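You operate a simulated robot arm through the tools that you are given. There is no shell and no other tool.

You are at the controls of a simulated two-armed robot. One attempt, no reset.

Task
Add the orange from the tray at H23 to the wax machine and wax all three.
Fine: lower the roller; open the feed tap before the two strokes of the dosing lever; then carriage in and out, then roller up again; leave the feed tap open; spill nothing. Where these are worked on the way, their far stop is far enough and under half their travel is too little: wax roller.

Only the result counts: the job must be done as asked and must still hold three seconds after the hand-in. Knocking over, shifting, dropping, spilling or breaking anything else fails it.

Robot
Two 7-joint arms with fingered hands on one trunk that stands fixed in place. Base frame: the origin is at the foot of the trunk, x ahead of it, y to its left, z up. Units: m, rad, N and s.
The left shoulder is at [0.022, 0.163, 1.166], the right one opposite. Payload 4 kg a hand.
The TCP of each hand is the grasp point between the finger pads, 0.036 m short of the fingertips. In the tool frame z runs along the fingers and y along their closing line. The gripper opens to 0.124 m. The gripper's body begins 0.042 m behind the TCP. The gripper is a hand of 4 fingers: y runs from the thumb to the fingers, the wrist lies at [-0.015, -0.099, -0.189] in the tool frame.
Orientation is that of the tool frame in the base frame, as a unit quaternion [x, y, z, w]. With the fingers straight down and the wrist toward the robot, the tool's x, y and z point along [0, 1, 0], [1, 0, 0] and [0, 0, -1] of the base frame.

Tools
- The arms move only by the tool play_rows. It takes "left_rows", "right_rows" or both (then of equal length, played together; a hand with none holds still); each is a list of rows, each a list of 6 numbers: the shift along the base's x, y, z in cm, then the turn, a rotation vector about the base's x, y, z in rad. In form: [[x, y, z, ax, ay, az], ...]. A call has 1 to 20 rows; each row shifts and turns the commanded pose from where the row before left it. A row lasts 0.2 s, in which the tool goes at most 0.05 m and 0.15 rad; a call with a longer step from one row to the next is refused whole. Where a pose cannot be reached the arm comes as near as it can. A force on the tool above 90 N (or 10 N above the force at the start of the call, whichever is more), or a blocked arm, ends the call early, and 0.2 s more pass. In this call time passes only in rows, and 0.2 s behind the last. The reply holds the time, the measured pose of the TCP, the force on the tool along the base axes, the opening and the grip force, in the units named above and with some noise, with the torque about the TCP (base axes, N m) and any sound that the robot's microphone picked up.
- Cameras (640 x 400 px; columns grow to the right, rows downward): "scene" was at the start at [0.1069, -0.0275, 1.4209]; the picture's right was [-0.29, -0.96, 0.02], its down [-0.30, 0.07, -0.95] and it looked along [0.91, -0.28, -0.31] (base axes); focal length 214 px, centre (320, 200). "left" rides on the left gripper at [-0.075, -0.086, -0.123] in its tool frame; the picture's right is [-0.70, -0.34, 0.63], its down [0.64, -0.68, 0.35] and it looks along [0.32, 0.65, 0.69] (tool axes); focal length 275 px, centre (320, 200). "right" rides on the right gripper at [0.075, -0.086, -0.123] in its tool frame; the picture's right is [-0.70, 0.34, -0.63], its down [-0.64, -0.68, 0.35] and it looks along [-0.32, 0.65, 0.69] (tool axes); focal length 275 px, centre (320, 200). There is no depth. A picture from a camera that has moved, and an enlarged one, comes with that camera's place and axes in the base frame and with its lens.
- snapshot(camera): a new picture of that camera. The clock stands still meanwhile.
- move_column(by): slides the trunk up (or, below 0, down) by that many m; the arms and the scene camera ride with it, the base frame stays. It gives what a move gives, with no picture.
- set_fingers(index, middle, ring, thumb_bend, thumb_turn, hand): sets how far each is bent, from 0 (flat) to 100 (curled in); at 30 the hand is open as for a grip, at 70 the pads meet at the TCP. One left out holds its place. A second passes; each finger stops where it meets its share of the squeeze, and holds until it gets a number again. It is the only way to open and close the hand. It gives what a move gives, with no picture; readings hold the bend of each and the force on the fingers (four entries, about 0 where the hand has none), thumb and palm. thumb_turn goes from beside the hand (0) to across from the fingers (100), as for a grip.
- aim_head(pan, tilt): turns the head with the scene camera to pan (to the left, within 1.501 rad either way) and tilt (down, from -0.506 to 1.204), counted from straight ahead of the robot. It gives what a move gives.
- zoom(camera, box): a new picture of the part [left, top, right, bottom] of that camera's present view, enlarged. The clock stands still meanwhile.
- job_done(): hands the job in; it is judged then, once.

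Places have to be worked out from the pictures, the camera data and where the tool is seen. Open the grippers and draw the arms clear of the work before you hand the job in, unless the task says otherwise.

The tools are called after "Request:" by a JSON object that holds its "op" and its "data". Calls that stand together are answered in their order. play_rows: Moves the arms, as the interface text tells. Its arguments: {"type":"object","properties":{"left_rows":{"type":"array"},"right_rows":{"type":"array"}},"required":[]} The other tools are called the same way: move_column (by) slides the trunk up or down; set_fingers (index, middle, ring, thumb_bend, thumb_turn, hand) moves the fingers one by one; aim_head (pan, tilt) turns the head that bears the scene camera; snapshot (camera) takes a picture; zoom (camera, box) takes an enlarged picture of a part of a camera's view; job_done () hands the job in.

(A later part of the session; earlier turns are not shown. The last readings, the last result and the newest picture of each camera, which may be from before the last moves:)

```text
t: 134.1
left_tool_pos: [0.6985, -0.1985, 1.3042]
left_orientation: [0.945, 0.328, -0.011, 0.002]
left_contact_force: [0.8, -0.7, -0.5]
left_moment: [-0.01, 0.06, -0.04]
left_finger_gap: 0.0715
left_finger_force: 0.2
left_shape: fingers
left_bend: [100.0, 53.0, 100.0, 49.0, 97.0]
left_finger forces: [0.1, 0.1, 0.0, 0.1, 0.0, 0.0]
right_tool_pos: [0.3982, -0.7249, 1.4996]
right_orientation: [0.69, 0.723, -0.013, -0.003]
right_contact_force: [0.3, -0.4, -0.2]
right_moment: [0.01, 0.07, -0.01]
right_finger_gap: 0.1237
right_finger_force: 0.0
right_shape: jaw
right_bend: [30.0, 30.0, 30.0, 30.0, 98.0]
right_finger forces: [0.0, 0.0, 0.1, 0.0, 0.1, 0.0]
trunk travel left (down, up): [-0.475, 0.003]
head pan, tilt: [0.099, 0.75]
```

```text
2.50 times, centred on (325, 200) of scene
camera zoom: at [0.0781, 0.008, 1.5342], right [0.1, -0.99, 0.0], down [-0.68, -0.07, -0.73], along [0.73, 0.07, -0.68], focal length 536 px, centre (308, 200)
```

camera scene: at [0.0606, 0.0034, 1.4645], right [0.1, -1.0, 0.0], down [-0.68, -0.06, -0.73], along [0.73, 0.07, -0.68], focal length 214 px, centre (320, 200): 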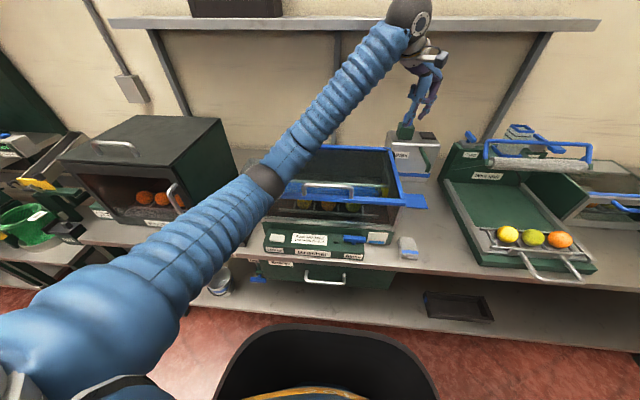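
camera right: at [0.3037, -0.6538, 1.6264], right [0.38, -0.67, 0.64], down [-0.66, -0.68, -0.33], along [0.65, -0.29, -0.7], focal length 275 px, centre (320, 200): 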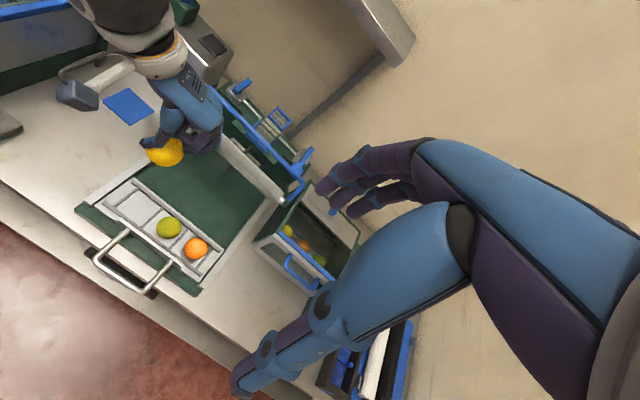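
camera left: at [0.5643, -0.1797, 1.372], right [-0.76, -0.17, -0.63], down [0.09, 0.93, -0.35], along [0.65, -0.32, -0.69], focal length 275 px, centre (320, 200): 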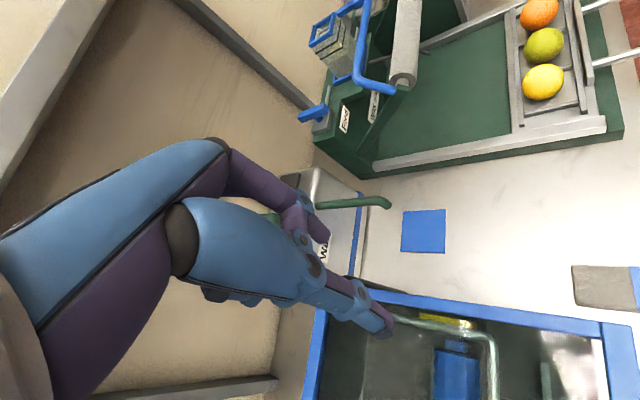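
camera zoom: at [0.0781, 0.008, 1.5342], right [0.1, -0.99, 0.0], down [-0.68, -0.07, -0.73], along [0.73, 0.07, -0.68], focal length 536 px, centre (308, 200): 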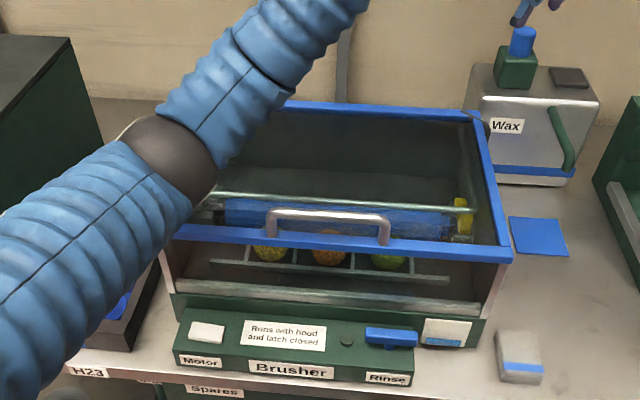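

Free again, hood closed. I raise the left hand higher and a bit to the left so its elbow stays well above the hood while parked.

Request:
{"op": "play_rows", "data": {"left_rows": [[0, 0.5, 1.2, 0, 0, 0], [0, 0.7, 1.3, 0, 0, 0], [0, 0.7, 1.3, 0, 0, 0], [0, 0.7, 1.3, 0, 0, 0], [0, 0.7, 1.3, 0, 0, 0], [0, 0.7, 1.3, 0, 0, 0], [0, 0.7, 1.3, 0, 0, 0], [0, 0.7, 1.3, 0, 0, 0], [0, 0.7, 1.3, 0, 0, 0], [0, 0.7, 1.3, 0, 0, 0], [0, 0.7, 1.3, 0, 0, 0], [0, 0.7, 1.3, 0, 0, 0], [0, 0, 0, 0, 0, 0]]}}

Request:
{"op": "aim_head", "data": {"pan": -0.3, "tilt": 0.55}}

Request:
{"op": "snapshot", "data": {"camera": "scene"}}

Request:
{"op": "zoom", "data": {"camera": "scene", "box": [360, 130, 540, 270]}}

Request:
{"op": "snapshot", "data": {"camera": "right"}}

```text
t: 136.9
left_tool_pos: [0.693, -0.1166, 1.462]
left_orientation: [0.945, 0.327, -0.009, 0.002]
left_contact_force: [-0.2, -0.4, 0.1]
left_moment: [0.03, -0.01, 0.0]
left_finger_gap: 0.0715
left_finger_force: 0.1
left_shape: fingers
left_bend: [100.0, 53.0, 100.0, 49.0, 97.0]
left_finger forces: [0.0, 0.1, 0.1, 0.1, 0.1, 0.1]
right_tool_pos: [0.3921, -0.7261, 1.5035]
right_orientation: [0.691, 0.723, -0.011, -0.002]
right_contact_force: [-0.2, 0.0, 0.4]
right_moment: [-0.03, 0.04, 0.0]
right_finger_gap: 0.1242
right_finger_force: 0.1
right_shape: jaw
right_bend: [30.0, 30.0, 30.0, 30.0, 98.0]
right_finger forces: [0.0, 0.0, 0.0, 0.0, 0.0, 0.0]
trunk travel left (down, up): [-0.475, 0.003]
head pan, tilt: [0.099, 0.75]
```

```text
t: 137.8
left_tool_pos: [0.6928, -0.1179, 1.4609]
left_orientation: [0.945, 0.327, -0.01, 0.002]
left_contact_force: [-1.0, -0.7, 0.0]
left_moment: [-0.03, 0.02, 0.0]
left_finger_gap: 0.0716
left_finger_force: 0.0
left_shape: fingers
left_bend: [100.0, 53.0, 100.0, 49.0, 97.0]
left_finger forces: [0.1, 0.1, 0.1, 0.0, 0.0, 0.0]
right_tool_pos: [0.3923, -0.7247, 1.5013]
right_orientation: [0.691, 0.723, -0.011, -0.002]
right_contact_force: [0.0, 0.3, 0.2]
right_moment: [0.01, -0.01, 0.0]
right_finger_gap: 0.124
right_finger_force: 0.0
right_shape: jaw
right_bend: [30.0, 30.0, 30.0, 30.0, 98.0]
right_finger forces: [0.0, 0.0, 0.1, 0.0, 0.0, 0.0]
trunk travel left (down, up): [-0.475, 0.003]
head pan, tilt: [-0.3, 0.55]
```

```text
taken
camera scene: at [0.0764, -0.0273, 1.5515], right [-0.29, -0.96, 0.0], down [-0.5, 0.15, -0.85], along [0.81, -0.25, -0.52], focal length 214 px, centre (320, 200)
```

scene: 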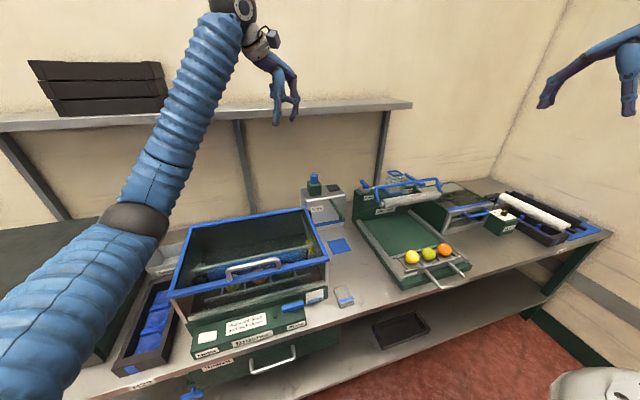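

```text
2.86 times, centred on (450, 200) of scene
camera zoom: at [0.0764, -0.0273, 1.5515], right [-0.29, -0.96, 0.0], down [-0.5, 0.15, -0.85], along [0.81, -0.25, -0.52], focal length 613 px, centre (-51, 200)
```

zoom: 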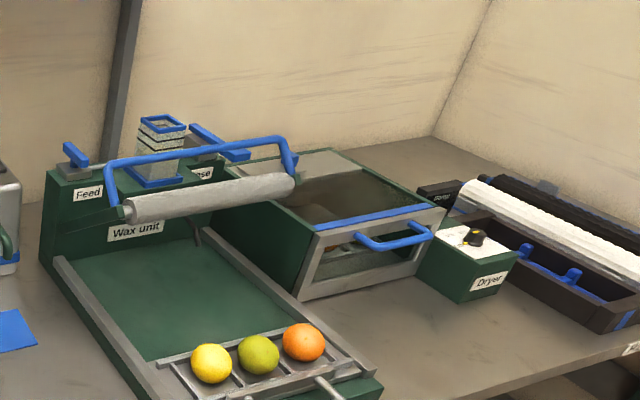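

```text
taken
camera right: at [0.3058, -0.6528, 1.6263], right [0.38, -0.67, 0.64], down [-0.66, -0.68, -0.32], along [0.65, -0.29, -0.7], focal length 275 px, centre (320, 200)
```

right: 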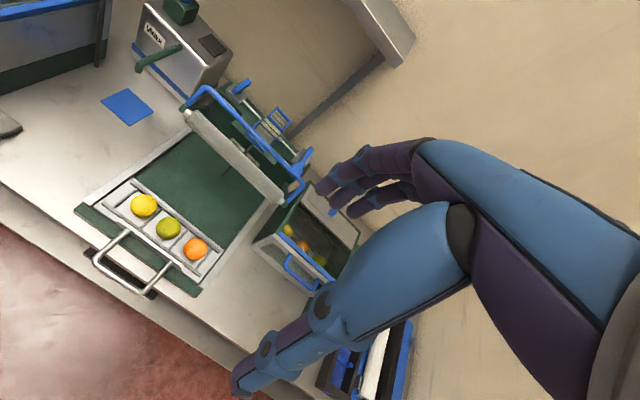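

The left arm is parked clear. Now I study the wax unit's tap, dosing lever and roller closely.

Request:
{"op": "zoom", "data": {"camera": "scene", "box": [355, 165, 455, 225]}}

Request:
{"op": "zoom", "data": {"camera": "right", "box": [160, 60, 330, 220]}}

Request:
{"op": "zoom", "data": {"camera": "right", "box": [70, 170, 230, 310]}}

```text
6.40 times, centred on (405, 195) of scene
camera zoom: at [0.0764, -0.0273, 1.5515], right [-0.29, -0.96, 0.0], down [-0.5, 0.15, -0.85], along [0.81, -0.25, -0.52], focal length 1373 px, centre (-224, 232)
```

zoom: 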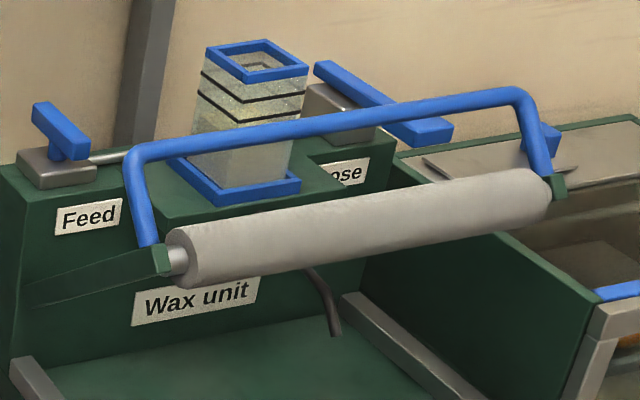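

```text
2.50 times, centred on (245, 140) of right
camera zoom: at [0.3058, -0.6528, 1.6263], right [0.38, -0.67, 0.64], down [-0.66, -0.68, -0.32], along [0.65, -0.29, -0.7], focal length 688 px, centre (508, 350)
```

zoom: 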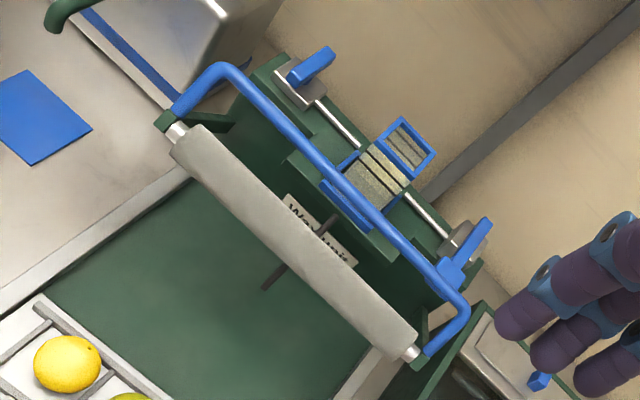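

```text
2.86 times, centred on (150, 240) of right
camera zoom: at [0.3058, -0.6528, 1.6263], right [0.38, -0.67, 0.64], down [-0.66, -0.68, -0.32], along [0.65, -0.29, -0.7], focal length 786 px, centre (806, 86)
```

zoom: 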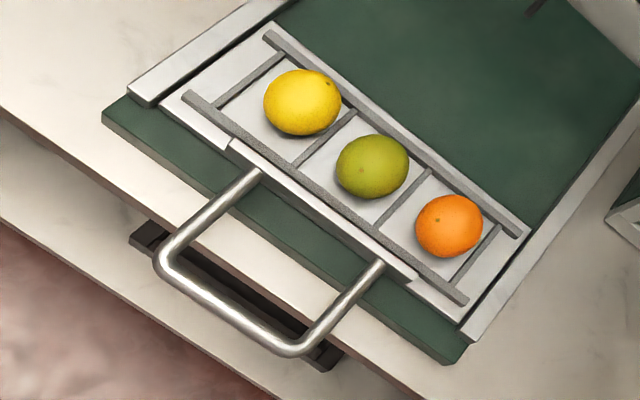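

Triangulated: roller handle bar along y from -0.49 to -0.79 at (x 0.765, z 1.13), roller axis (0.715, z 1.07); feed lever lies along x (across the pipe = closed) at y -0.515, z 1.066; dose lever along x at y -0.775, near end (0.80, z 1.08). I bring the right hand above the roller handle.

Request:
{"op": "play_rows", "data": {"right_rows": [[0.8, 0.3, -0.4, 0, 0, 0], [1.17, 0.48, -0.72, 0, 0, 0], [1.17, 0.48, -0.72, 0, 0, 0], [1.17, 0.48, -0.72, 0, 0, 0], [1.17, 0.48, -0.72, 0, 0, 0], [1.17, 0.48, -0.72, 0, 0, 0], [1.17, 0.48, -0.72, 0, 0, 0], [1.17, 0.48, -0.72, 0, 0, 0], [1.17, 0.48, -0.72, 0, 0, 0], [1.17, 0.48, -0.72, 0, 0, 0], [1.17, 0.48, -0.72, 0, 0, 0], [1.17, 0.48, -0.72, 0, 0, 0], [1.17, 0.48, -0.72, 0, 0, 0], [1.17, 0.48, -0.72, 0, 0, 0], [1.17, 0.48, -0.72, 0, 0, 0], [1.17, 0.48, -0.72, 0, 0, 0], [0.8, 0.3, -0.4, 0, 0, 0], [0, 0, 0, 0, 0, 0]]}}

Request:
{"op": "snapshot", "data": {"camera": "scene"}}

Request:
{"op": "snapshot", "data": {"camera": "right"}}

```text
t: 141.6
left_tool_pos: [0.6938, -0.1173, 1.4638]
left_orientation: [0.945, 0.328, -0.01, 0.003]
left_contact_force: [0.0, -0.1, -0.1]
left_moment: [0.02, -0.02, 0.01]
left_finger_gap: 0.0717
left_finger_force: 0.1
left_shape: fingers
left_bend: [100.0, 53.0, 100.0, 49.0, 97.0]
left_finger forces: [0.0, 0.1, 0.0, 0.0, 0.1, 0.0]
right_tool_pos: [0.5853, -0.6491, 1.3881]
right_orientation: [0.691, 0.723, -0.012, -0.002]
right_contact_force: [0.1, 0.6, 0.0]
right_moment: [-0.01, 0.0, 0.0]
right_finger_gap: 0.124
right_finger_force: 0.2
right_shape: jaw
right_bend: [30.0, 30.0, 30.0, 30.0, 98.0]
right_finger forces: [0.0, 0.0, 0.0, 0.0, 0.0, 0.1]
trunk travel left (down, up): [-0.475, 0.003]
head pan, tilt: [-0.3, 0.55]
```

```text
taken
camera scene: at [0.0762, -0.0275, 1.5516], right [-0.3, -0.96, 0.0], down [-0.5, 0.15, -0.85], along [0.81, -0.25, -0.52], focal length 214 px, centre (320, 200)
```

scene: 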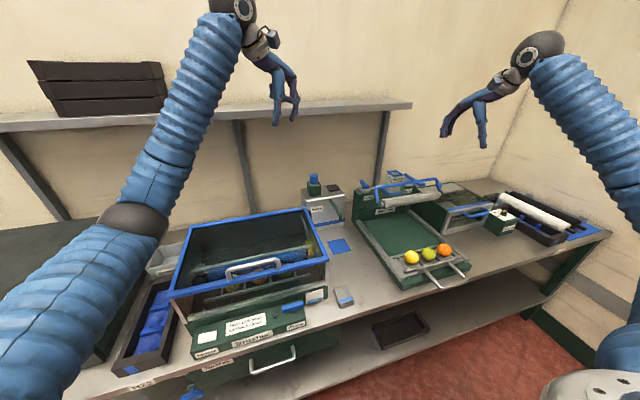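

```text
taken
camera right: at [0.4977, -0.5755, 1.5111], right [0.38, -0.67, 0.64], down [-0.66, -0.68, -0.32], along [0.65, -0.29, -0.7], focal length 275 px, centre (320, 200)
```

right: 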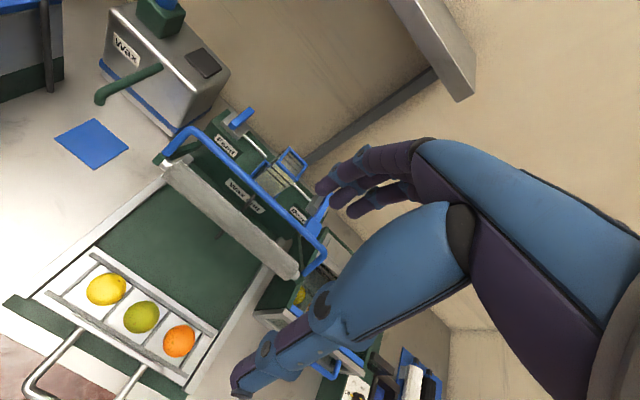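

A better view of the mechanisms now; I zoom in for exact shapes.

Request:
{"op": "zoom", "data": {"camera": "right", "box": [150, 90, 340, 290]}}

Request:
{"op": "zoom", "data": {"camera": "right", "box": [190, 90, 290, 170]}}

Request:
{"op": "zoom", "data": {"camera": "right", "box": [250, 170, 350, 290]}}

```text
2.00 times, centred on (245, 190) of right
camera zoom: at [0.4977, -0.5755, 1.5111], right [0.38, -0.67, 0.64], down [-0.66, -0.68, -0.32], along [0.65, -0.29, -0.7], focal length 551 px, centre (470, 220)
```

zoom: 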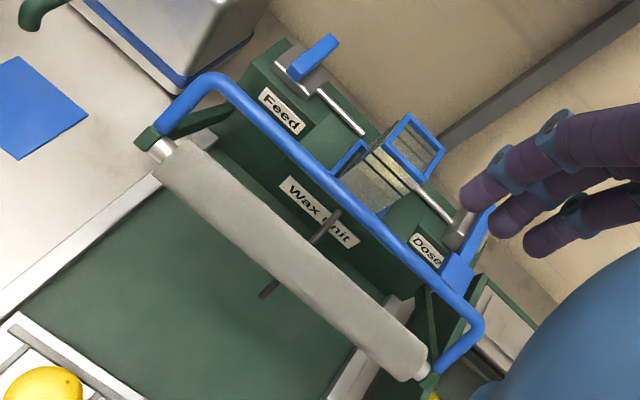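

```text
5.00 times, centred on (240, 130) of right
camera zoom: at [0.4977, -0.5755, 1.5111], right [0.38, -0.67, 0.64], down [-0.66, -0.68, -0.32], along [0.65, -0.29, -0.7], focal length 1376 px, centre (720, 550)
```

zoom: 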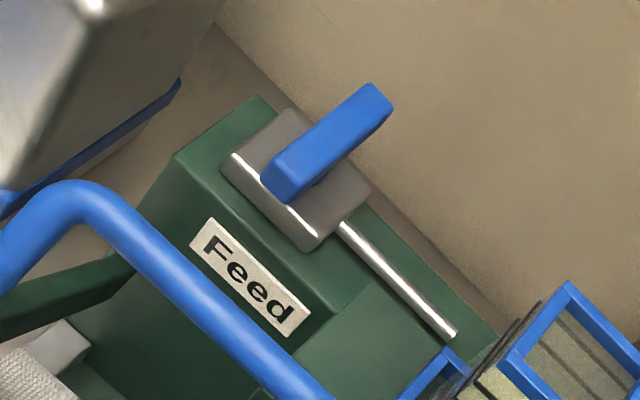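

```text
3.33 times, centred on (300, 230) of right
camera zoom: at [0.4977, -0.5755, 1.5111], right [0.38, -0.67, 0.64], down [-0.66, -0.68, -0.32], along [0.65, -0.29, -0.7], focal length 918 px, centre (387, 100)
```

zoom: 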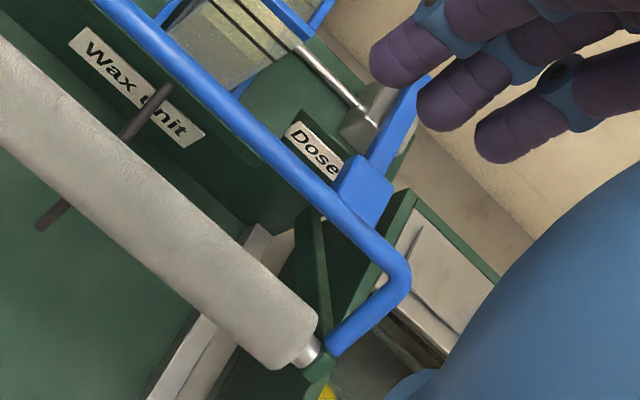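

I have a clear picture: tap lever pivots near (0.90, -0.517) with its long arm pointing back; the dose paddle is at (0.82, -0.765, 1.085). I pre-close the right hand and go above the roller handle at y≈-0.575.

Request:
{"op": "set_fingers", "data": {"hand": "right", "index": 50, "middle": 50, "ring": 50, "thumb_bend": 50}}

Request:
{"op": "play_rows", "data": {"right_rows": [[0.8, 0.3, -0.6, 0, 0, 0], [1.22, 0.49, -0.92, 0, 0, 0], [1.22, 0.49, -0.92, 0, 0, 0], [1.22, 0.49, -0.92, 0, 0, 0], [1.22, 0.49, -0.92, 0, 0, 0], [1.22, 0.49, -0.92, 0, 0, 0], [1.22, 0.49, -0.92, 0, 0, 0], [1.22, 0.49, -0.92, 0, 0, 0], [1.22, 0.49, -0.92, 0, 0, 0], [1.22, 0.49, -0.92, 0, 0, 0], [1.22, 0.49, -0.92, 0, 0, 0], [1.22, 0.49, -0.92, 0, 0, 0], [1.22, 0.49, -0.92, 0, 0, 0], [1.22, 0.49, -0.92, 0, 0, 0], [1.22, 0.49, -0.92, 0, 0, 0], [0.4, 0.2, -0.3, 0, 0, 0], [0, 0, 0, 0, 0, 0]]}}

Request:
{"op": "zoom", "data": {"camera": "scene", "box": [350, 110, 510, 230]}}

Request:
{"op": "snapshot", "data": {"camera": "right"}}

```text
t: 142.6
left_tool_pos: [0.6929, -0.118, 1.4623]
left_orientation: [0.945, 0.327, -0.009, 0.002]
left_contact_force: [-0.1, 0.7, 0.2]
left_moment: [-0.04, -0.02, -0.01]
left_finger_gap: 0.0712
left_finger_force: 0.1
left_shape: fingers
left_bend: [100.0, 53.0, 100.0, 49.0, 97.0]
left_finger forces: [0.0, 0.0, 0.0, 0.1, 0.0, 0.0]
right_tool_pos: [0.5857, -0.6484, 1.3877]
right_orientation: [0.691, 0.723, -0.011, -0.002]
right_contact_force: [0.1, -0.4, -0.2]
right_moment: [-0.01, 0.02, -0.01]
right_finger_gap: 0.0622
right_finger_force: 0.2
right_shape: fingers
right_bend: [50.0, 50.0, 50.0, 50.0, 98.0]
right_finger forces: [0.0, 0.0, 0.0, 0.1, 0.0, 0.0]
trunk travel left (down, up): [-0.475, 0.003]
head pan, tilt: [-0.3, 0.55]
```

```text
t: 146.2
left_tool_pos: [0.694, -0.1178, 1.4633]
left_orientation: [0.945, 0.327, -0.009, 0.003]
left_contact_force: [-1.1, 0.1, 0.0]
left_moment: [0.01, -0.03, 0.0]
left_finger_gap: 0.0715
left_finger_force: 0.0
left_shape: fingers
left_bend: [100.0, 53.0, 100.0, 49.0, 97.0]
left_finger forces: [0.1, 0.0, 0.1, 0.1, 0.0, 0.1]
right_tool_pos: [0.7662, -0.5735, 1.2497]
right_orientation: [0.691, 0.723, -0.011, -0.002]
right_contact_force: [0.8, 0.0, -1.4]
right_moment: [0.02, 0.0, -0.02]
right_finger_gap: 0.0625
right_finger_force: 0.0
right_shape: fingers
right_bend: [50.0, 50.0, 50.0, 50.0, 98.0]
right_finger forces: [0.0, 0.0, 0.0, 0.0, 0.0, 0.0]
trunk travel left (down, up): [-0.475, 0.003]
head pan, tilt: [-0.3, 0.55]
```

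```text
3.33 times, centred on (430, 170) of scene
camera zoom: at [0.0766, -0.0274, 1.5516], right [-0.3, -0.96, 0.0], down [-0.5, 0.15, -0.85], along [0.81, -0.25, -0.52], focal length 715 px, centre (-47, 300)
```

zoom: 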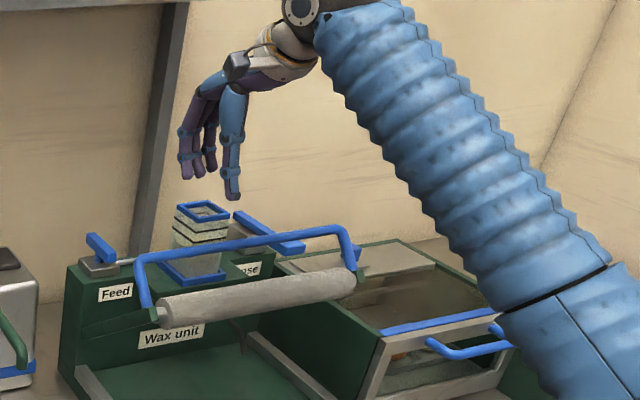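

```text
taken
camera right: at [0.6801, -0.5007, 1.3734], right [0.38, -0.67, 0.64], down [-0.66, -0.68, -0.32], along [0.65, -0.29, -0.7], focal length 275 px, centre (320, 200)
```

right: 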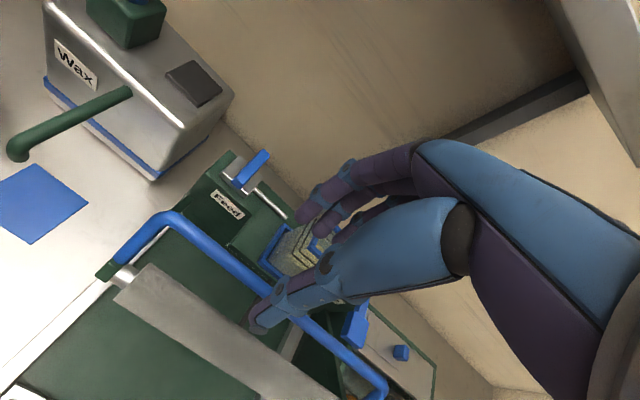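

The hand is centred over the bar. I lower it so that the bar comes between thumb and fingers.

Request:
{"op": "play_rows", "data": {"right_rows": [[0, 0, -1.0, 0, 0, 0], [0, 0, -1.2, 0, 0, 0], [0, 0, -1.2, 0, 0, 0], [0, 0, -1.2, 0, 0, 0], [0, 0, -1.2, 0, 0, 0], [0, 0, -1.2, 0, 0, 0], [0, 0, -1.2, 0, 0, 0], [0, 0, -1.0, 0, 0, 0], [0, 0, -0.8, 0, 0, 0], [0, 0, 0, 0, 0, 0]]}}

Request:
{"op": "zoom", "data": {"camera": "scene", "box": [360, 130, 460, 210]}}

Request:
{"op": "snapshot", "data": {"camera": "right"}}

```text
t: 148.4
left_tool_pos: [0.6929, -0.1174, 1.461]
left_orientation: [0.945, 0.327, -0.01, 0.002]
left_contact_force: [-0.4, -0.6, -0.6]
left_moment: [0.04, -0.02, 0.01]
left_finger_gap: 0.0715
left_finger_force: 0.1
left_shape: fingers
left_bend: [100.0, 53.0, 100.0, 49.0, 97.0]
left_finger forces: [0.1, 0.0, 0.0, 0.0, 0.0, 0.0]
right_tool_pos: [0.7657, -0.5737, 1.1473]
right_orientation: [0.691, 0.723, -0.012, -0.003]
right_contact_force: [0.5, -0.1, 0.4]
right_moment: [0.0, -0.01, 0.01]
right_finger_gap: 0.0622
right_finger_force: 0.2
right_shape: fingers
right_bend: [50.0, 50.0, 50.0, 50.0, 98.0]
right_finger forces: [0.0, 0.0, 0.1, 0.0, 0.0, 0.0]
trunk travel left (down, up): [-0.475, 0.003]
head pan, tilt: [-0.3, 0.55]
```

```text
5.00 times, centred on (410, 170) of scene
camera zoom: at [0.0766, -0.0273, 1.5516], right [-0.3, -0.96, 0.0], down [-0.5, 0.15, -0.85], along [0.81, -0.25, -0.52], focal length 1072 px, centre (-130, 350)
```

zoom: 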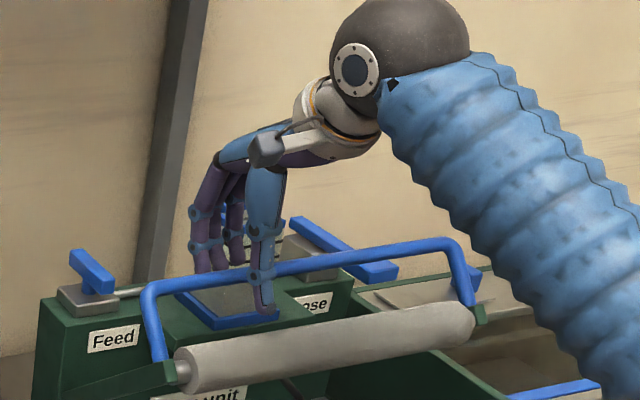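

```text
taken
camera right: at [0.6788, -0.5009, 1.2716], right [0.38, -0.67, 0.64], down [-0.66, -0.68, -0.33], along [0.65, -0.29, -0.7], focal length 275 px, centre (320, 200)
```

right: 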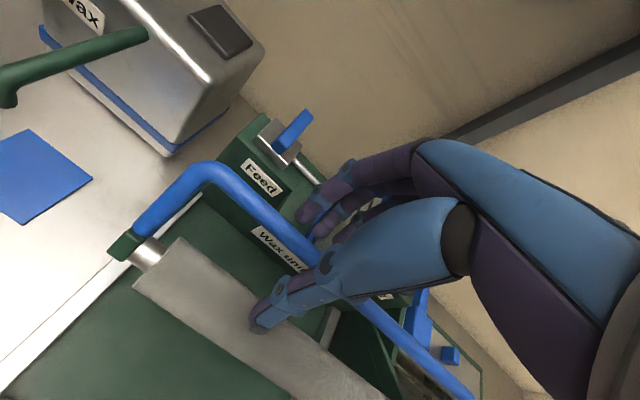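

The bar sits between thumb and fingers. I close the right hand on it.

Request:
{"op": "set_fingers", "data": {"hand": "right", "index": 72, "middle": 72, "ring": 72, "thumb_bend": 72}}

Request:
{"op": "zoom", "data": {"camera": "scene", "box": [360, 130, 460, 210]}}

Request:
{"op": "snapshot", "data": {"camera": "right"}}

```text
t: 149.4
left_tool_pos: [0.693, -0.1181, 1.4626]
left_orientation: [0.945, 0.328, -0.01, 0.003]
left_contact_force: [-0.8, -0.5, -0.7]
left_moment: [-0.03, -0.04, 0.02]
left_finger_gap: 0.0715
left_finger_force: 0.2
left_shape: fingers
left_bend: [100.0, 53.0, 100.0, 49.0, 97.0]
left_finger forces: [0.1, 0.0, 0.0, 0.0, 0.0, 0.0]
right_tool_pos: [0.7661, -0.574, 1.1482]
right_orientation: [0.69, 0.723, -0.011, -0.002]
right_contact_force: [-2.2, 0.1, -0.1]
right_moment: [-0.04, 0.08, 0.02]
right_finger_gap: 0.0001
right_finger_force: 1.7
right_shape: fingers
right_bend: [72.0, 72.0, 72.0, 69.0, 97.0]
right_finger forces: [0.0, 0.0, 0.0, 0.2, 4.6, 0.1]
trunk travel left (down, up): [-0.475, 0.003]
head pan, tilt: [-0.3, 0.55]
```

```text
5.00 times, centred on (410, 170) of scene
camera zoom: at [0.0763, -0.0274, 1.5516], right [-0.3, -0.96, 0.0], down [-0.5, 0.15, -0.85], along [0.81, -0.25, -0.52], focal length 1072 px, centre (-130, 350)
```

zoom: 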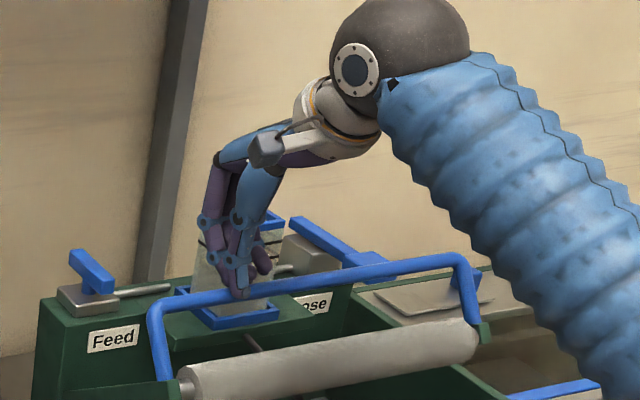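

```text
taken
camera right: at [0.6785, -0.5011, 1.2717], right [0.38, -0.67, 0.64], down [-0.66, -0.68, -0.32], along [0.65, -0.29, -0.7], focal length 275 px, centre (320, 200)
```

right: 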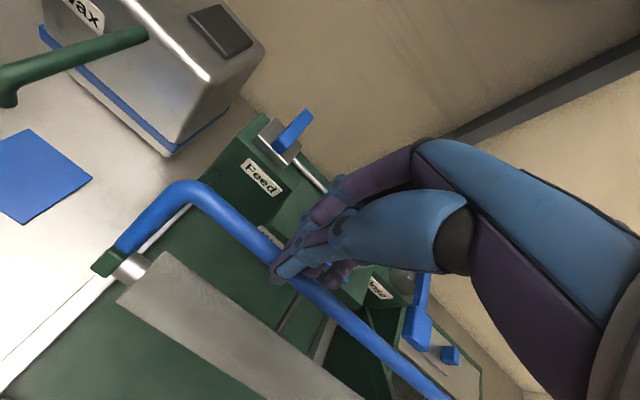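

The fingertips closed just above the bar and nudged it ~2 cm. I rise, reopen moderately, recentre on the bar and go about 2.5 cm deeper.

Request:
{"op": "play_rows", "data": {"right_rows": [[0, 0, 1.0, 0, 0, 0], [0, 0, 1.0, 0, 0, 0], [0, 0, 1.0, 0, 0, 0], [-0.7, 0, 0.3, 0, 0, 0], [-0.7, 0, 0.2, 0, 0, 0], [0, 0, 0, 0, 0, 0]]}}

Request:
{"op": "set_fingers", "data": {"hand": "right", "index": 52, "middle": 52, "ring": 52, "thumb_bend": 54}}

Request:
{"op": "zoom", "data": {"camera": "scene", "box": [360, 130, 460, 210]}}

Request:
{"op": "zoom", "data": {"camera": "right", "box": [100, 120, 440, 380]}}

```text
t: 150.8
left_tool_pos: [0.6929, -0.1172, 1.4609]
left_orientation: [0.945, 0.327, -0.009, 0.003]
left_contact_force: [0.0, -0.8, 0.6]
left_moment: [0.0, 0.02, 0.01]
left_finger_gap: 0.0714
left_finger_force: 0.1
left_shape: fingers
left_bend: [100.0, 53.0, 100.0, 49.0, 97.0]
left_finger forces: [0.1, 0.0, 0.0, 0.0, 0.0, 0.0]
right_tool_pos: [0.7539, -0.5732, 1.183]
right_orientation: [0.691, 0.723, -0.011, -0.002]
right_contact_force: [-0.2, -1.2, 0.3]
right_moment: [-0.05, -0.02, 0.03]
right_finger_gap: 0.0002
right_finger_force: 0.0
right_shape: fingers
right_bend: [72.0, 72.0, 72.0, 69.0, 97.0]
right_finger forces: [0.0, 0.0, 0.1, 0.0, 0.0, 0.0]
trunk travel left (down, up): [-0.475, 0.003]
head pan, tilt: [-0.3, 0.55]
```

```text
t: 151.8
left_tool_pos: [0.6925, -0.1177, 1.4618]
left_orientation: [0.945, 0.327, -0.01, 0.002]
left_contact_force: [0.1, -0.4, -0.2]
left_moment: [0.02, 0.0, 0.05]
left_finger_gap: 0.0714
left_finger_force: 0.1
left_shape: fingers
left_bend: [100.0, 53.0, 100.0, 49.0, 97.0]
left_finger forces: [0.1, 0.0, 0.0, 0.0, 0.0, 0.1]
right_tool_pos: [0.7525, -0.5737, 1.1828]
right_orientation: [0.691, 0.723, -0.011, -0.002]
right_contact_force: [-0.2, 0.0, 0.8]
right_moment: [0.04, 0.0, 0.03]
right_finger_gap: 0.0525
right_finger_force: 0.0
right_shape: fingers
right_bend: [52.0, 52.0, 52.0, 54.0, 97.0]
right_finger forces: [0.0, 0.0, 0.0, 0.0, 0.0, 0.1]
trunk travel left (down, up): [-0.475, 0.003]
head pan, tilt: [-0.3, 0.55]
```

```text
5.00 times, centred on (410, 170) of scene
camera zoom: at [0.0767, -0.0274, 1.5516], right [-0.3, -0.96, 0.0], down [-0.5, 0.15, -0.85], along [0.81, -0.25, -0.52], focal length 1072 px, centre (-130, 350)
```

zoom: 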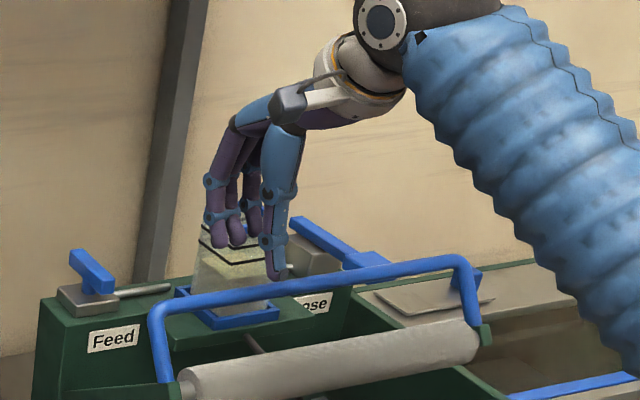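

```text
1.54 times, centred on (270, 250) of right
camera zoom: at [0.6665, -0.501, 1.3071], right [0.38, -0.67, 0.64], down [-0.66, -0.68, -0.32], along [0.65, -0.29, -0.7], focal length 424 px, centre (397, 123)
```

zoom: 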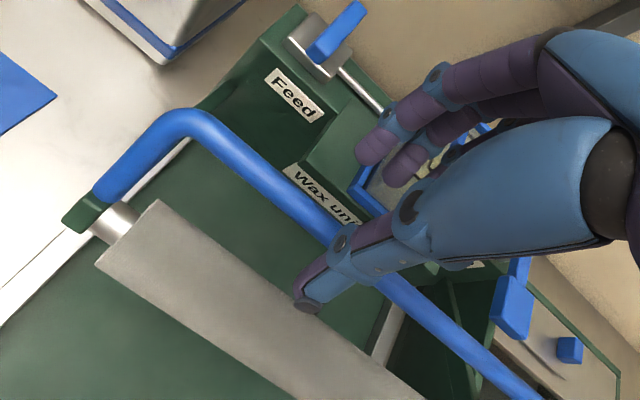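

The bar now sits at about (0.765, z 1.103). I recentre to x≈0.771 and go down to z≈1.117 before closing.

Request:
{"op": "play_rows", "data": {"right_rows": [[0.9, 0, 0, 0, 0, 0], [0.9, 0, 0, 0, 0, 0], [0, 0, -1.0, 0, 0, 0], [0, 0, -1.0, 0, 0, 0], [0, 0, -1.0, 0, 0, 0], [0, 0, -1.0, 0, 0, 0], [0, 0, -1.0, 0, 0, 0], [0, 0, -0.8, 0, 0, 0], [0, 0, -0.8, 0, 0, 0], [0, 0, 0, 0, 0, 0]]}}

Request:
{"op": "zoom", "data": {"camera": "scene", "box": [360, 130, 460, 210]}}

Request:
{"op": "zoom", "data": {"camera": "right", "box": [100, 120, 440, 380]}}

```text
t: 154.0
left_tool_pos: [0.6926, -0.1171, 1.4639]
left_orientation: [0.945, 0.328, -0.009, 0.002]
left_contact_force: [-1.2, -0.6, -0.4]
left_moment: [0.03, -0.02, 0.01]
left_finger_gap: 0.0715
left_finger_force: 0.1
left_shape: fingers
left_bend: [100.0, 53.0, 100.0, 49.0, 97.0]
left_finger forces: [0.0, 0.0, 0.1, 0.0, 0.0, 0.1]
right_tool_pos: [0.7719, -0.5742, 1.1189]
right_orientation: [0.691, 0.723, -0.011, -0.002]
right_contact_force: [-0.5, 0.2, 1.0]
right_moment: [-0.03, 0.01, 0.01]
right_finger_gap: 0.0533
right_finger_force: 0.5
right_shape: fingers
right_bend: [52.0, 52.0, 52.0, 54.0, 97.0]
right_finger forces: [0.0, 0.0, 0.1, 0.0, 1.2, 0.0]
trunk travel left (down, up): [-0.475, 0.003]
head pan, tilt: [-0.3, 0.55]
```

```text
5.00 times, centred on (410, 170) of scene
camera zoom: at [0.0764, -0.0273, 1.5516], right [-0.3, -0.96, 0.0], down [-0.5, 0.15, -0.85], along [0.81, -0.25, -0.52], focal length 1072 px, centre (-130, 350)
```

zoom: 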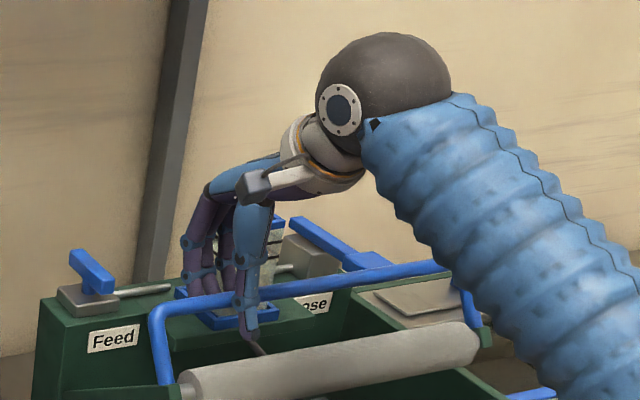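

```text
1.54 times, centred on (270, 250) of right
camera zoom: at [0.6836, -0.5005, 1.2418], right [0.38, -0.67, 0.64], down [-0.66, -0.68, -0.32], along [0.65, -0.29, -0.7], focal length 424 px, centre (397, 123)
```

zoom: 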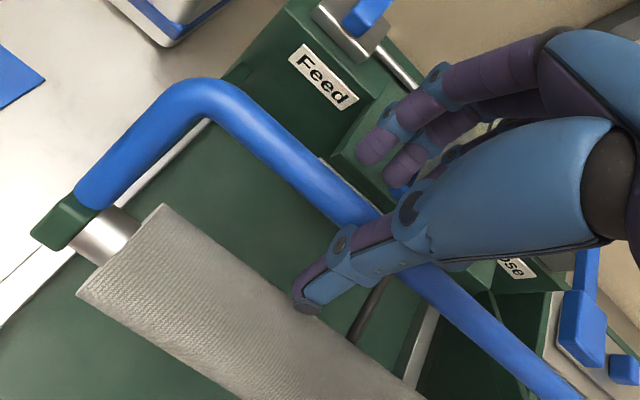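

Thumb is in front of and below the bar, fingers behind it. I close.

Request:
{"op": "set_fingers", "data": {"hand": "right", "index": 72, "middle": 72, "ring": 72, "thumb_bend": 72}}

Request:
{"op": "zoom", "data": {"camera": "scene", "box": [360, 130, 460, 210]}}

Request:
{"op": "zoom", "data": {"camera": "right", "box": [100, 120, 440, 380]}}

```text
t: 155.0
left_tool_pos: [0.6938, -0.1177, 1.4628]
left_orientation: [0.945, 0.327, -0.011, 0.002]
left_contact_force: [0.7, 0.7, -0.6]
left_moment: [0.01, 0.0, 0.0]
left_finger_gap: 0.0716
left_finger_force: 0.0
left_shape: fingers
left_bend: [100.0, 53.0, 100.0, 49.0, 97.0]
left_finger forces: [0.1, 0.0, 0.1, 0.0, 0.1, 0.0]
right_tool_pos: [0.7703, -0.5718, 1.1167]
right_orientation: [0.691, 0.723, -0.012, -0.002]
right_contact_force: [-13.5, -1.5, 4.9]
right_moment: [0.05, 0.03, 0.12]
right_finger_gap: 0.0029
right_finger_force: 6.9
right_shape: fingers
right_bend: [72.0, 72.0, 72.0, 67.0, 97.0]
right_finger forces: [0.0, 0.0, 0.0, 0.0, 13.6, 0.0]
trunk travel left (down, up): [-0.475, 0.003]
head pan, tilt: [-0.3, 0.55]
```

```text
5.00 times, centred on (410, 170) of scene
camera zoom: at [0.0761, -0.0273, 1.5515], right [-0.3, -0.96, 0.0], down [-0.5, 0.15, -0.85], along [0.81, -0.25, -0.52], focal length 1072 px, centre (-130, 350)
```

zoom: 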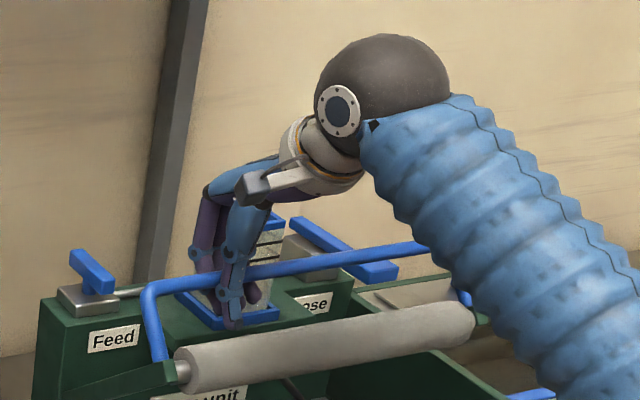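

```text
1.54 times, centred on (270, 250) of right
camera zoom: at [0.6837, -0.4999, 1.2408], right [0.38, -0.67, 0.63], down [-0.66, -0.68, -0.32], along [0.65, -0.29, -0.7], focal length 424 px, centre (397, 123)
```

zoom: 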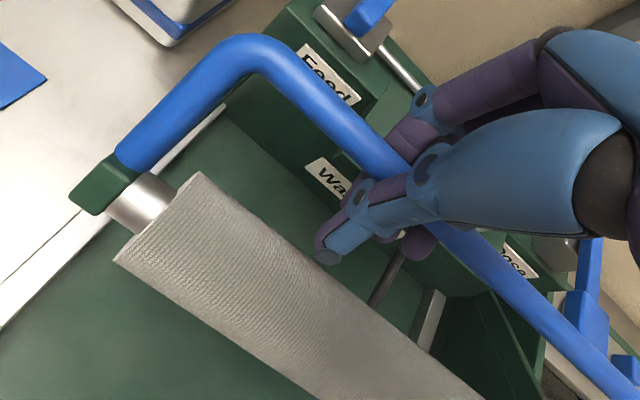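

The bar is now enclosed between thumb and closed fingers (roller at its raised stop). I swing the hand down along the roller's arc, rotating the hand with it; first 10°.

Request:
{"op": "play_rows", "data": {"right_rows": [[-0.52, 0, -0.48, 0, -0.035, 0], [-0.52, 0, -0.48, 0, -0.035, 0], [-0.52, 0, -0.48, 0, -0.035, 0], [-0.52, 0, -0.48, 0, -0.035, 0], [-0.52, 0, -0.48, 0, -0.035, 0], [0, 0, 0, 0, 0, 0]]}}

Request:
{"op": "zoom", "data": {"camera": "scene", "box": [350, 130, 470, 230]}}

Request:
{"op": "zoom", "data": {"camera": "right", "box": [100, 120, 440, 380]}}

```text
t: 156.4
left_tool_pos: [0.6939, -0.1191, 1.4614]
left_orientation: [0.945, 0.327, -0.01, 0.003]
left_contact_force: [-0.4, -0.1, 0.6]
left_moment: [0.0, 0.02, -0.02]
left_finger_gap: 0.0716
left_finger_force: 0.0
left_shape: fingers
left_bend: [100.0, 53.0, 100.0, 49.0, 97.0]
left_finger forces: [0.0, 0.0, 0.1, 0.1, 0.0, 0.0]
right_tool_pos: [0.7449, -0.5729, 1.0933]
right_orientation: [0.69, 0.72, 0.049, 0.061]
right_contact_force: [-0.4, 0.5, 0.2]
right_moment: [0.0, 0.01, 0.02]
right_finger_gap: 0.0001
right_finger_force: 0.3
right_shape: fingers
right_bend: [72.0, 72.0, 72.0, 69.0, 97.0]
right_finger forces: [0.4, 0.1, 0.1, 0.0, 0.0, 0.0]
trunk travel left (down, up): [-0.475, 0.003]
head pan, tilt: [-0.3, 0.55]
```

```text
4.00 times, centred on (410, 180) of scene
camera zoom: at [0.0772, -0.0273, 1.5515], right [-0.3, -0.96, 0.0], down [-0.5, 0.15, -0.85], along [0.81, -0.25, -0.52], focal length 858 px, centre (-40, 280)
```

zoom: 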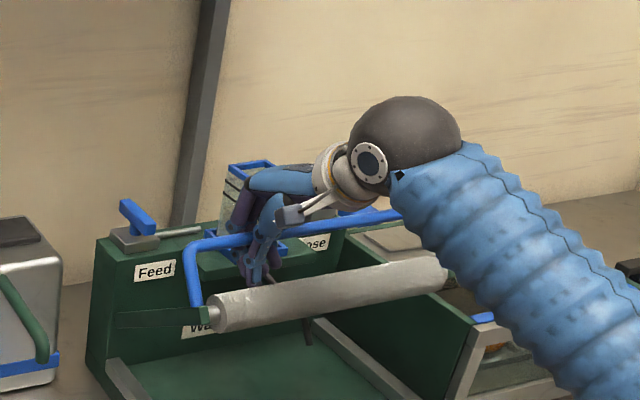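

```text
1.54 times, centred on (270, 250) of right
camera zoom: at [0.6382, -0.5007, 1.2001], right [0.26, -0.67, 0.69], down [-0.59, -0.68, -0.43], along [0.76, -0.29, -0.58], focal length 424 px, centre (397, 123)
```

zoom: 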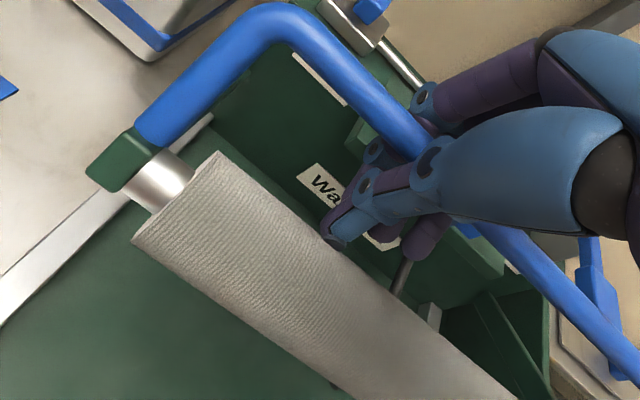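

The roller follows easily, no resistance. I continue along the arc.

Request:
{"op": "play_rows", "data": {"right_rows": [[-0.44, 0, -0.56, 0, -0.035, 0], [-0.44, 0, -0.56, 0, -0.035, 0], [-0.44, 0, -0.56, 0, -0.035, 0], [-0.44, 0, -0.56, 0, -0.035, 0], [-0.44, 0, -0.56, 0, -0.035, 0], [0, 0, 0, 0, 0, 0]]}}

Request:
{"op": "zoom", "data": {"camera": "scene", "box": [350, 130, 470, 230]}}

Request:
{"op": "zoom", "data": {"camera": "right", "box": [100, 120, 440, 380]}}

```text
t: 157.8
left_tool_pos: [0.6923, -0.118, 1.4622]
left_orientation: [0.945, 0.327, -0.009, 0.003]
left_contact_force: [-0.1, -1.0, -0.2]
left_moment: [0.01, -0.04, -0.03]
left_finger_gap: 0.0714
left_finger_force: 0.1
left_shape: fingers
left_bend: [100.0, 53.0, 100.0, 49.0, 97.0]
left_finger forces: [0.0, 0.1, 0.0, 0.0, 0.0, 0.0]
right_tool_pos: [0.7227, -0.5733, 1.0649]
right_orientation: [0.682, 0.712, 0.11, 0.123]
right_contact_force: [1.1, -0.2, -0.2]
right_moment: [0.02, 0.03, -0.02]
right_finger_gap: 0.0001
right_finger_force: 0.6
right_shape: fingers
right_bend: [72.0, 72.0, 72.0, 69.0, 97.0]
right_finger forces: [0.2, 0.1, 0.1, 0.1, 0.1, 0.1]
trunk travel left (down, up): [-0.475, 0.003]
head pan, tilt: [-0.3, 0.55]
```

```text
4.00 times, centred on (410, 180) of scene
camera zoom: at [0.0769, -0.0273, 1.5516], right [-0.3, -0.96, 0.0], down [-0.5, 0.15, -0.85], along [0.81, -0.25, -0.52], focal length 858 px, centre (-40, 280)
```

zoom: 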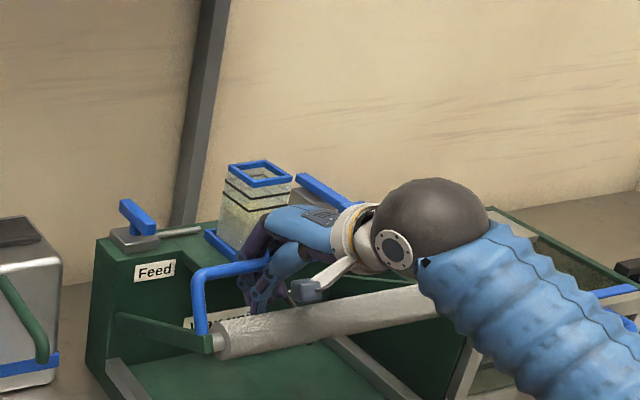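

```text
1.54 times, centred on (270, 250) of right
camera zoom: at [0.5986, -0.5005, 1.151], right [0.14, -0.67, 0.73], down [-0.51, -0.68, -0.53], along [0.85, -0.29, -0.43], focal length 424 px, centre (397, 123)
```

zoom: 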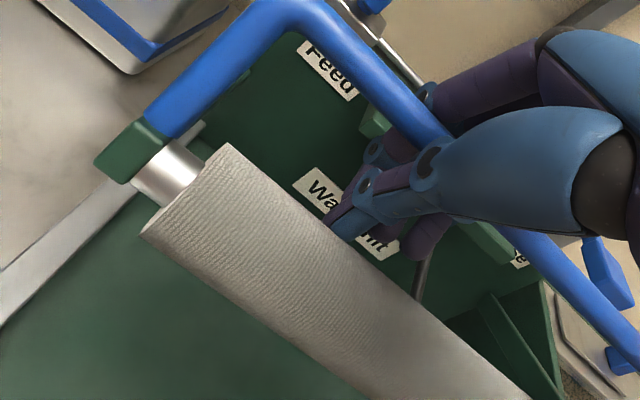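

Still free and smooth. I continue the arc another 10°.

Request:
{"op": "play_rows", "data": {"right_rows": [[-0.33, 0, -0.62, 0, -0.035, 0], [-0.33, 0, -0.62, 0, -0.035, 0], [-0.33, 0, -0.62, 0, -0.035, 0], [-0.33, 0, -0.62, 0, -0.035, 0], [-0.33, 0, -0.62, 0, -0.035, 0], [0, 0, 0, 0, 0, 0]]}}

Request:
{"op": "zoom", "data": {"camera": "scene", "box": [350, 130, 510, 260]}}

Request:
{"op": "zoom", "data": {"camera": "right", "box": [100, 120, 440, 380]}}

```text
t: 159.2
left_tool_pos: [0.6934, -0.1168, 1.4619]
left_orientation: [0.945, 0.327, -0.009, 0.001]
left_contact_force: [0.6, -0.2, 0.6]
left_moment: [0.01, -0.03, 0.04]
left_finger_gap: 0.0713
left_finger_force: 0.0
left_shape: fingers
left_bend: [100.0, 53.0, 100.0, 49.0, 97.0]
left_finger forces: [0.0, 0.0, 0.1, 0.0, 0.1, 0.0]
right_tool_pos: [0.7064, -0.5738, 1.0339]
right_orientation: [0.67, 0.699, 0.169, 0.186]
right_contact_force: [-0.2, -0.3, 0.2]
right_moment: [0.0, 0.04, 0.02]
right_finger_gap: 0.0
right_finger_force: 0.1
right_shape: fingers
right_bend: [72.0, 72.0, 72.0, 69.0, 97.0]
right_finger forces: [0.0, 0.0, 0.0, 0.0, 0.0, 0.0]
trunk travel left (down, up): [-0.475, 0.003]
head pan, tilt: [-0.3, 0.55]
```

```text
3.08 times, centred on (430, 195) of scene
camera zoom: at [0.0767, -0.0274, 1.5516], right [-0.3, -0.96, 0.0], down [-0.5, 0.15, -0.85], along [0.81, -0.25, -0.52], focal length 660 px, centre (-18, 215)
```

zoom: 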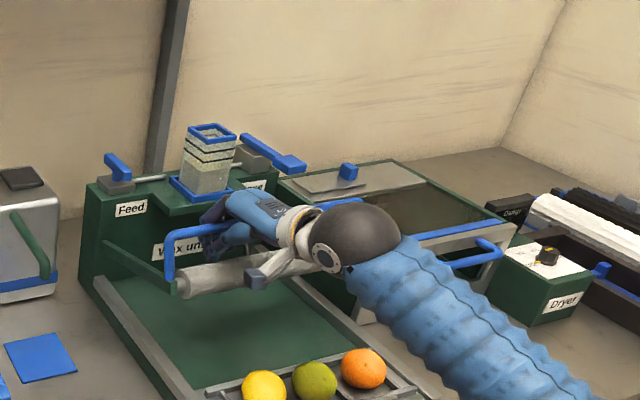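

```text
1.54 times, centred on (270, 250) of right
camera zoom: at [0.5686, -0.5013, 1.0978], right [0.01, -0.67, 0.74], down [-0.41, -0.68, -0.61], along [0.91, -0.29, -0.28], focal length 424 px, centre (397, 123)
```

zoom: 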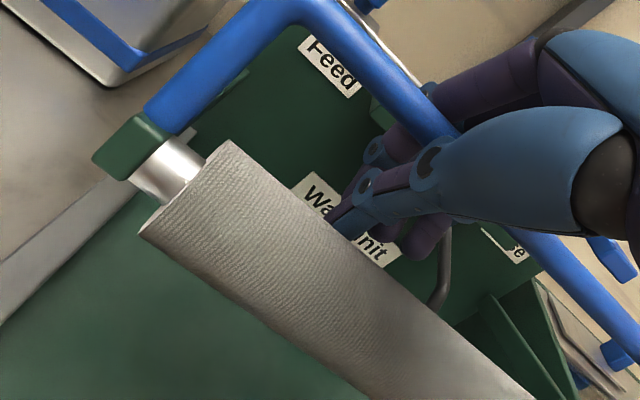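

No stop met yet; roller axis now about (0.673, z 1.00). I continue further down.

Request:
{"op": "play_rows", "data": {"right_rows": [[-0.25, 0, -0.65, 0, -0.035, 0], [-0.23, 0, -0.67, 0, -0.035, 0], [-0.2, 0, -0.68, 0, -0.035, 0], [-0.18, 0, -0.68, 0, -0.035, 0], [0, 0, 0, 0, 0, 0]]}}

Request:
{"op": "zoom", "data": {"camera": "scene", "box": [350, 130, 510, 260]}}

Request:
{"op": "zoom", "data": {"camera": "right", "box": [100, 120, 440, 380]}}

```text
t: 160.4
left_tool_pos: [0.6937, -0.1175, 1.4617]
left_orientation: [0.945, 0.327, -0.009, 0.002]
left_contact_force: [0.6, 0.3, -0.5]
left_moment: [-0.03, 0.0, -0.01]
left_finger_gap: 0.0714
left_finger_force: 0.1
left_shape: fingers
left_bend: [100.0, 53.0, 100.0, 49.0, 97.0]
left_finger forces: [0.1, 0.0, 0.1, 0.0, 0.0, 0.0]
right_tool_pos: [0.6974, -0.5744, 1.0067]
right_orientation: [0.657, 0.683, 0.216, 0.235]
right_contact_force: [-1.1, 0.5, -0.1]
right_moment: [-0.03, -0.01, 0.01]
right_finger_gap: 0.0
right_finger_force: 0.1
right_shape: fingers
right_bend: [72.0, 72.0, 72.0, 69.0, 97.0]
right_finger forces: [0.0, 0.0, 0.1, 0.0, 0.0, 0.0]
trunk travel left (down, up): [-0.475, 0.003]
head pan, tilt: [-0.3, 0.55]
```

```text
3.08 times, centred on (430, 195) of scene
camera zoom: at [0.0767, -0.0273, 1.5516], right [-0.3, -0.96, 0.0], down [-0.5, 0.15, -0.85], along [0.81, -0.25, -0.52], focal length 660 px, centre (-18, 215)
```

zoom: 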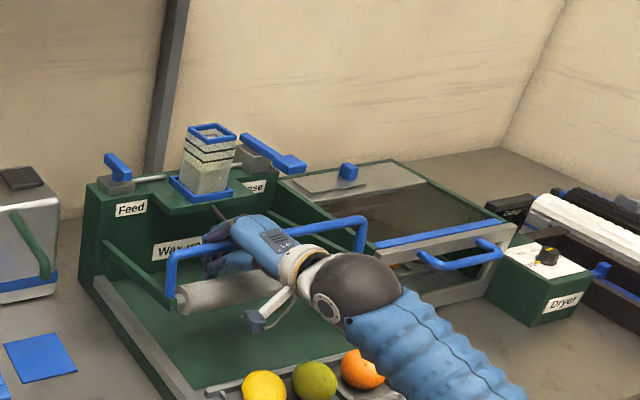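

```text
1.54 times, centred on (270, 250) of right
camera zoom: at [0.5535, -0.5016, 1.0508], right [-0.09, -0.67, 0.73], down [-0.32, -0.68, -0.66], along [0.94, -0.29, -0.15], focal length 424 px, centre (397, 123)
```

zoom: 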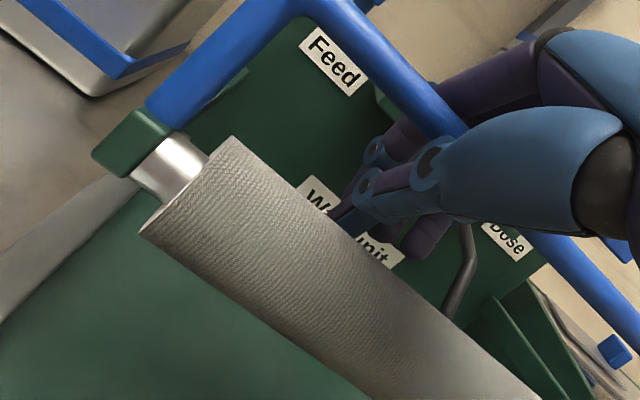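

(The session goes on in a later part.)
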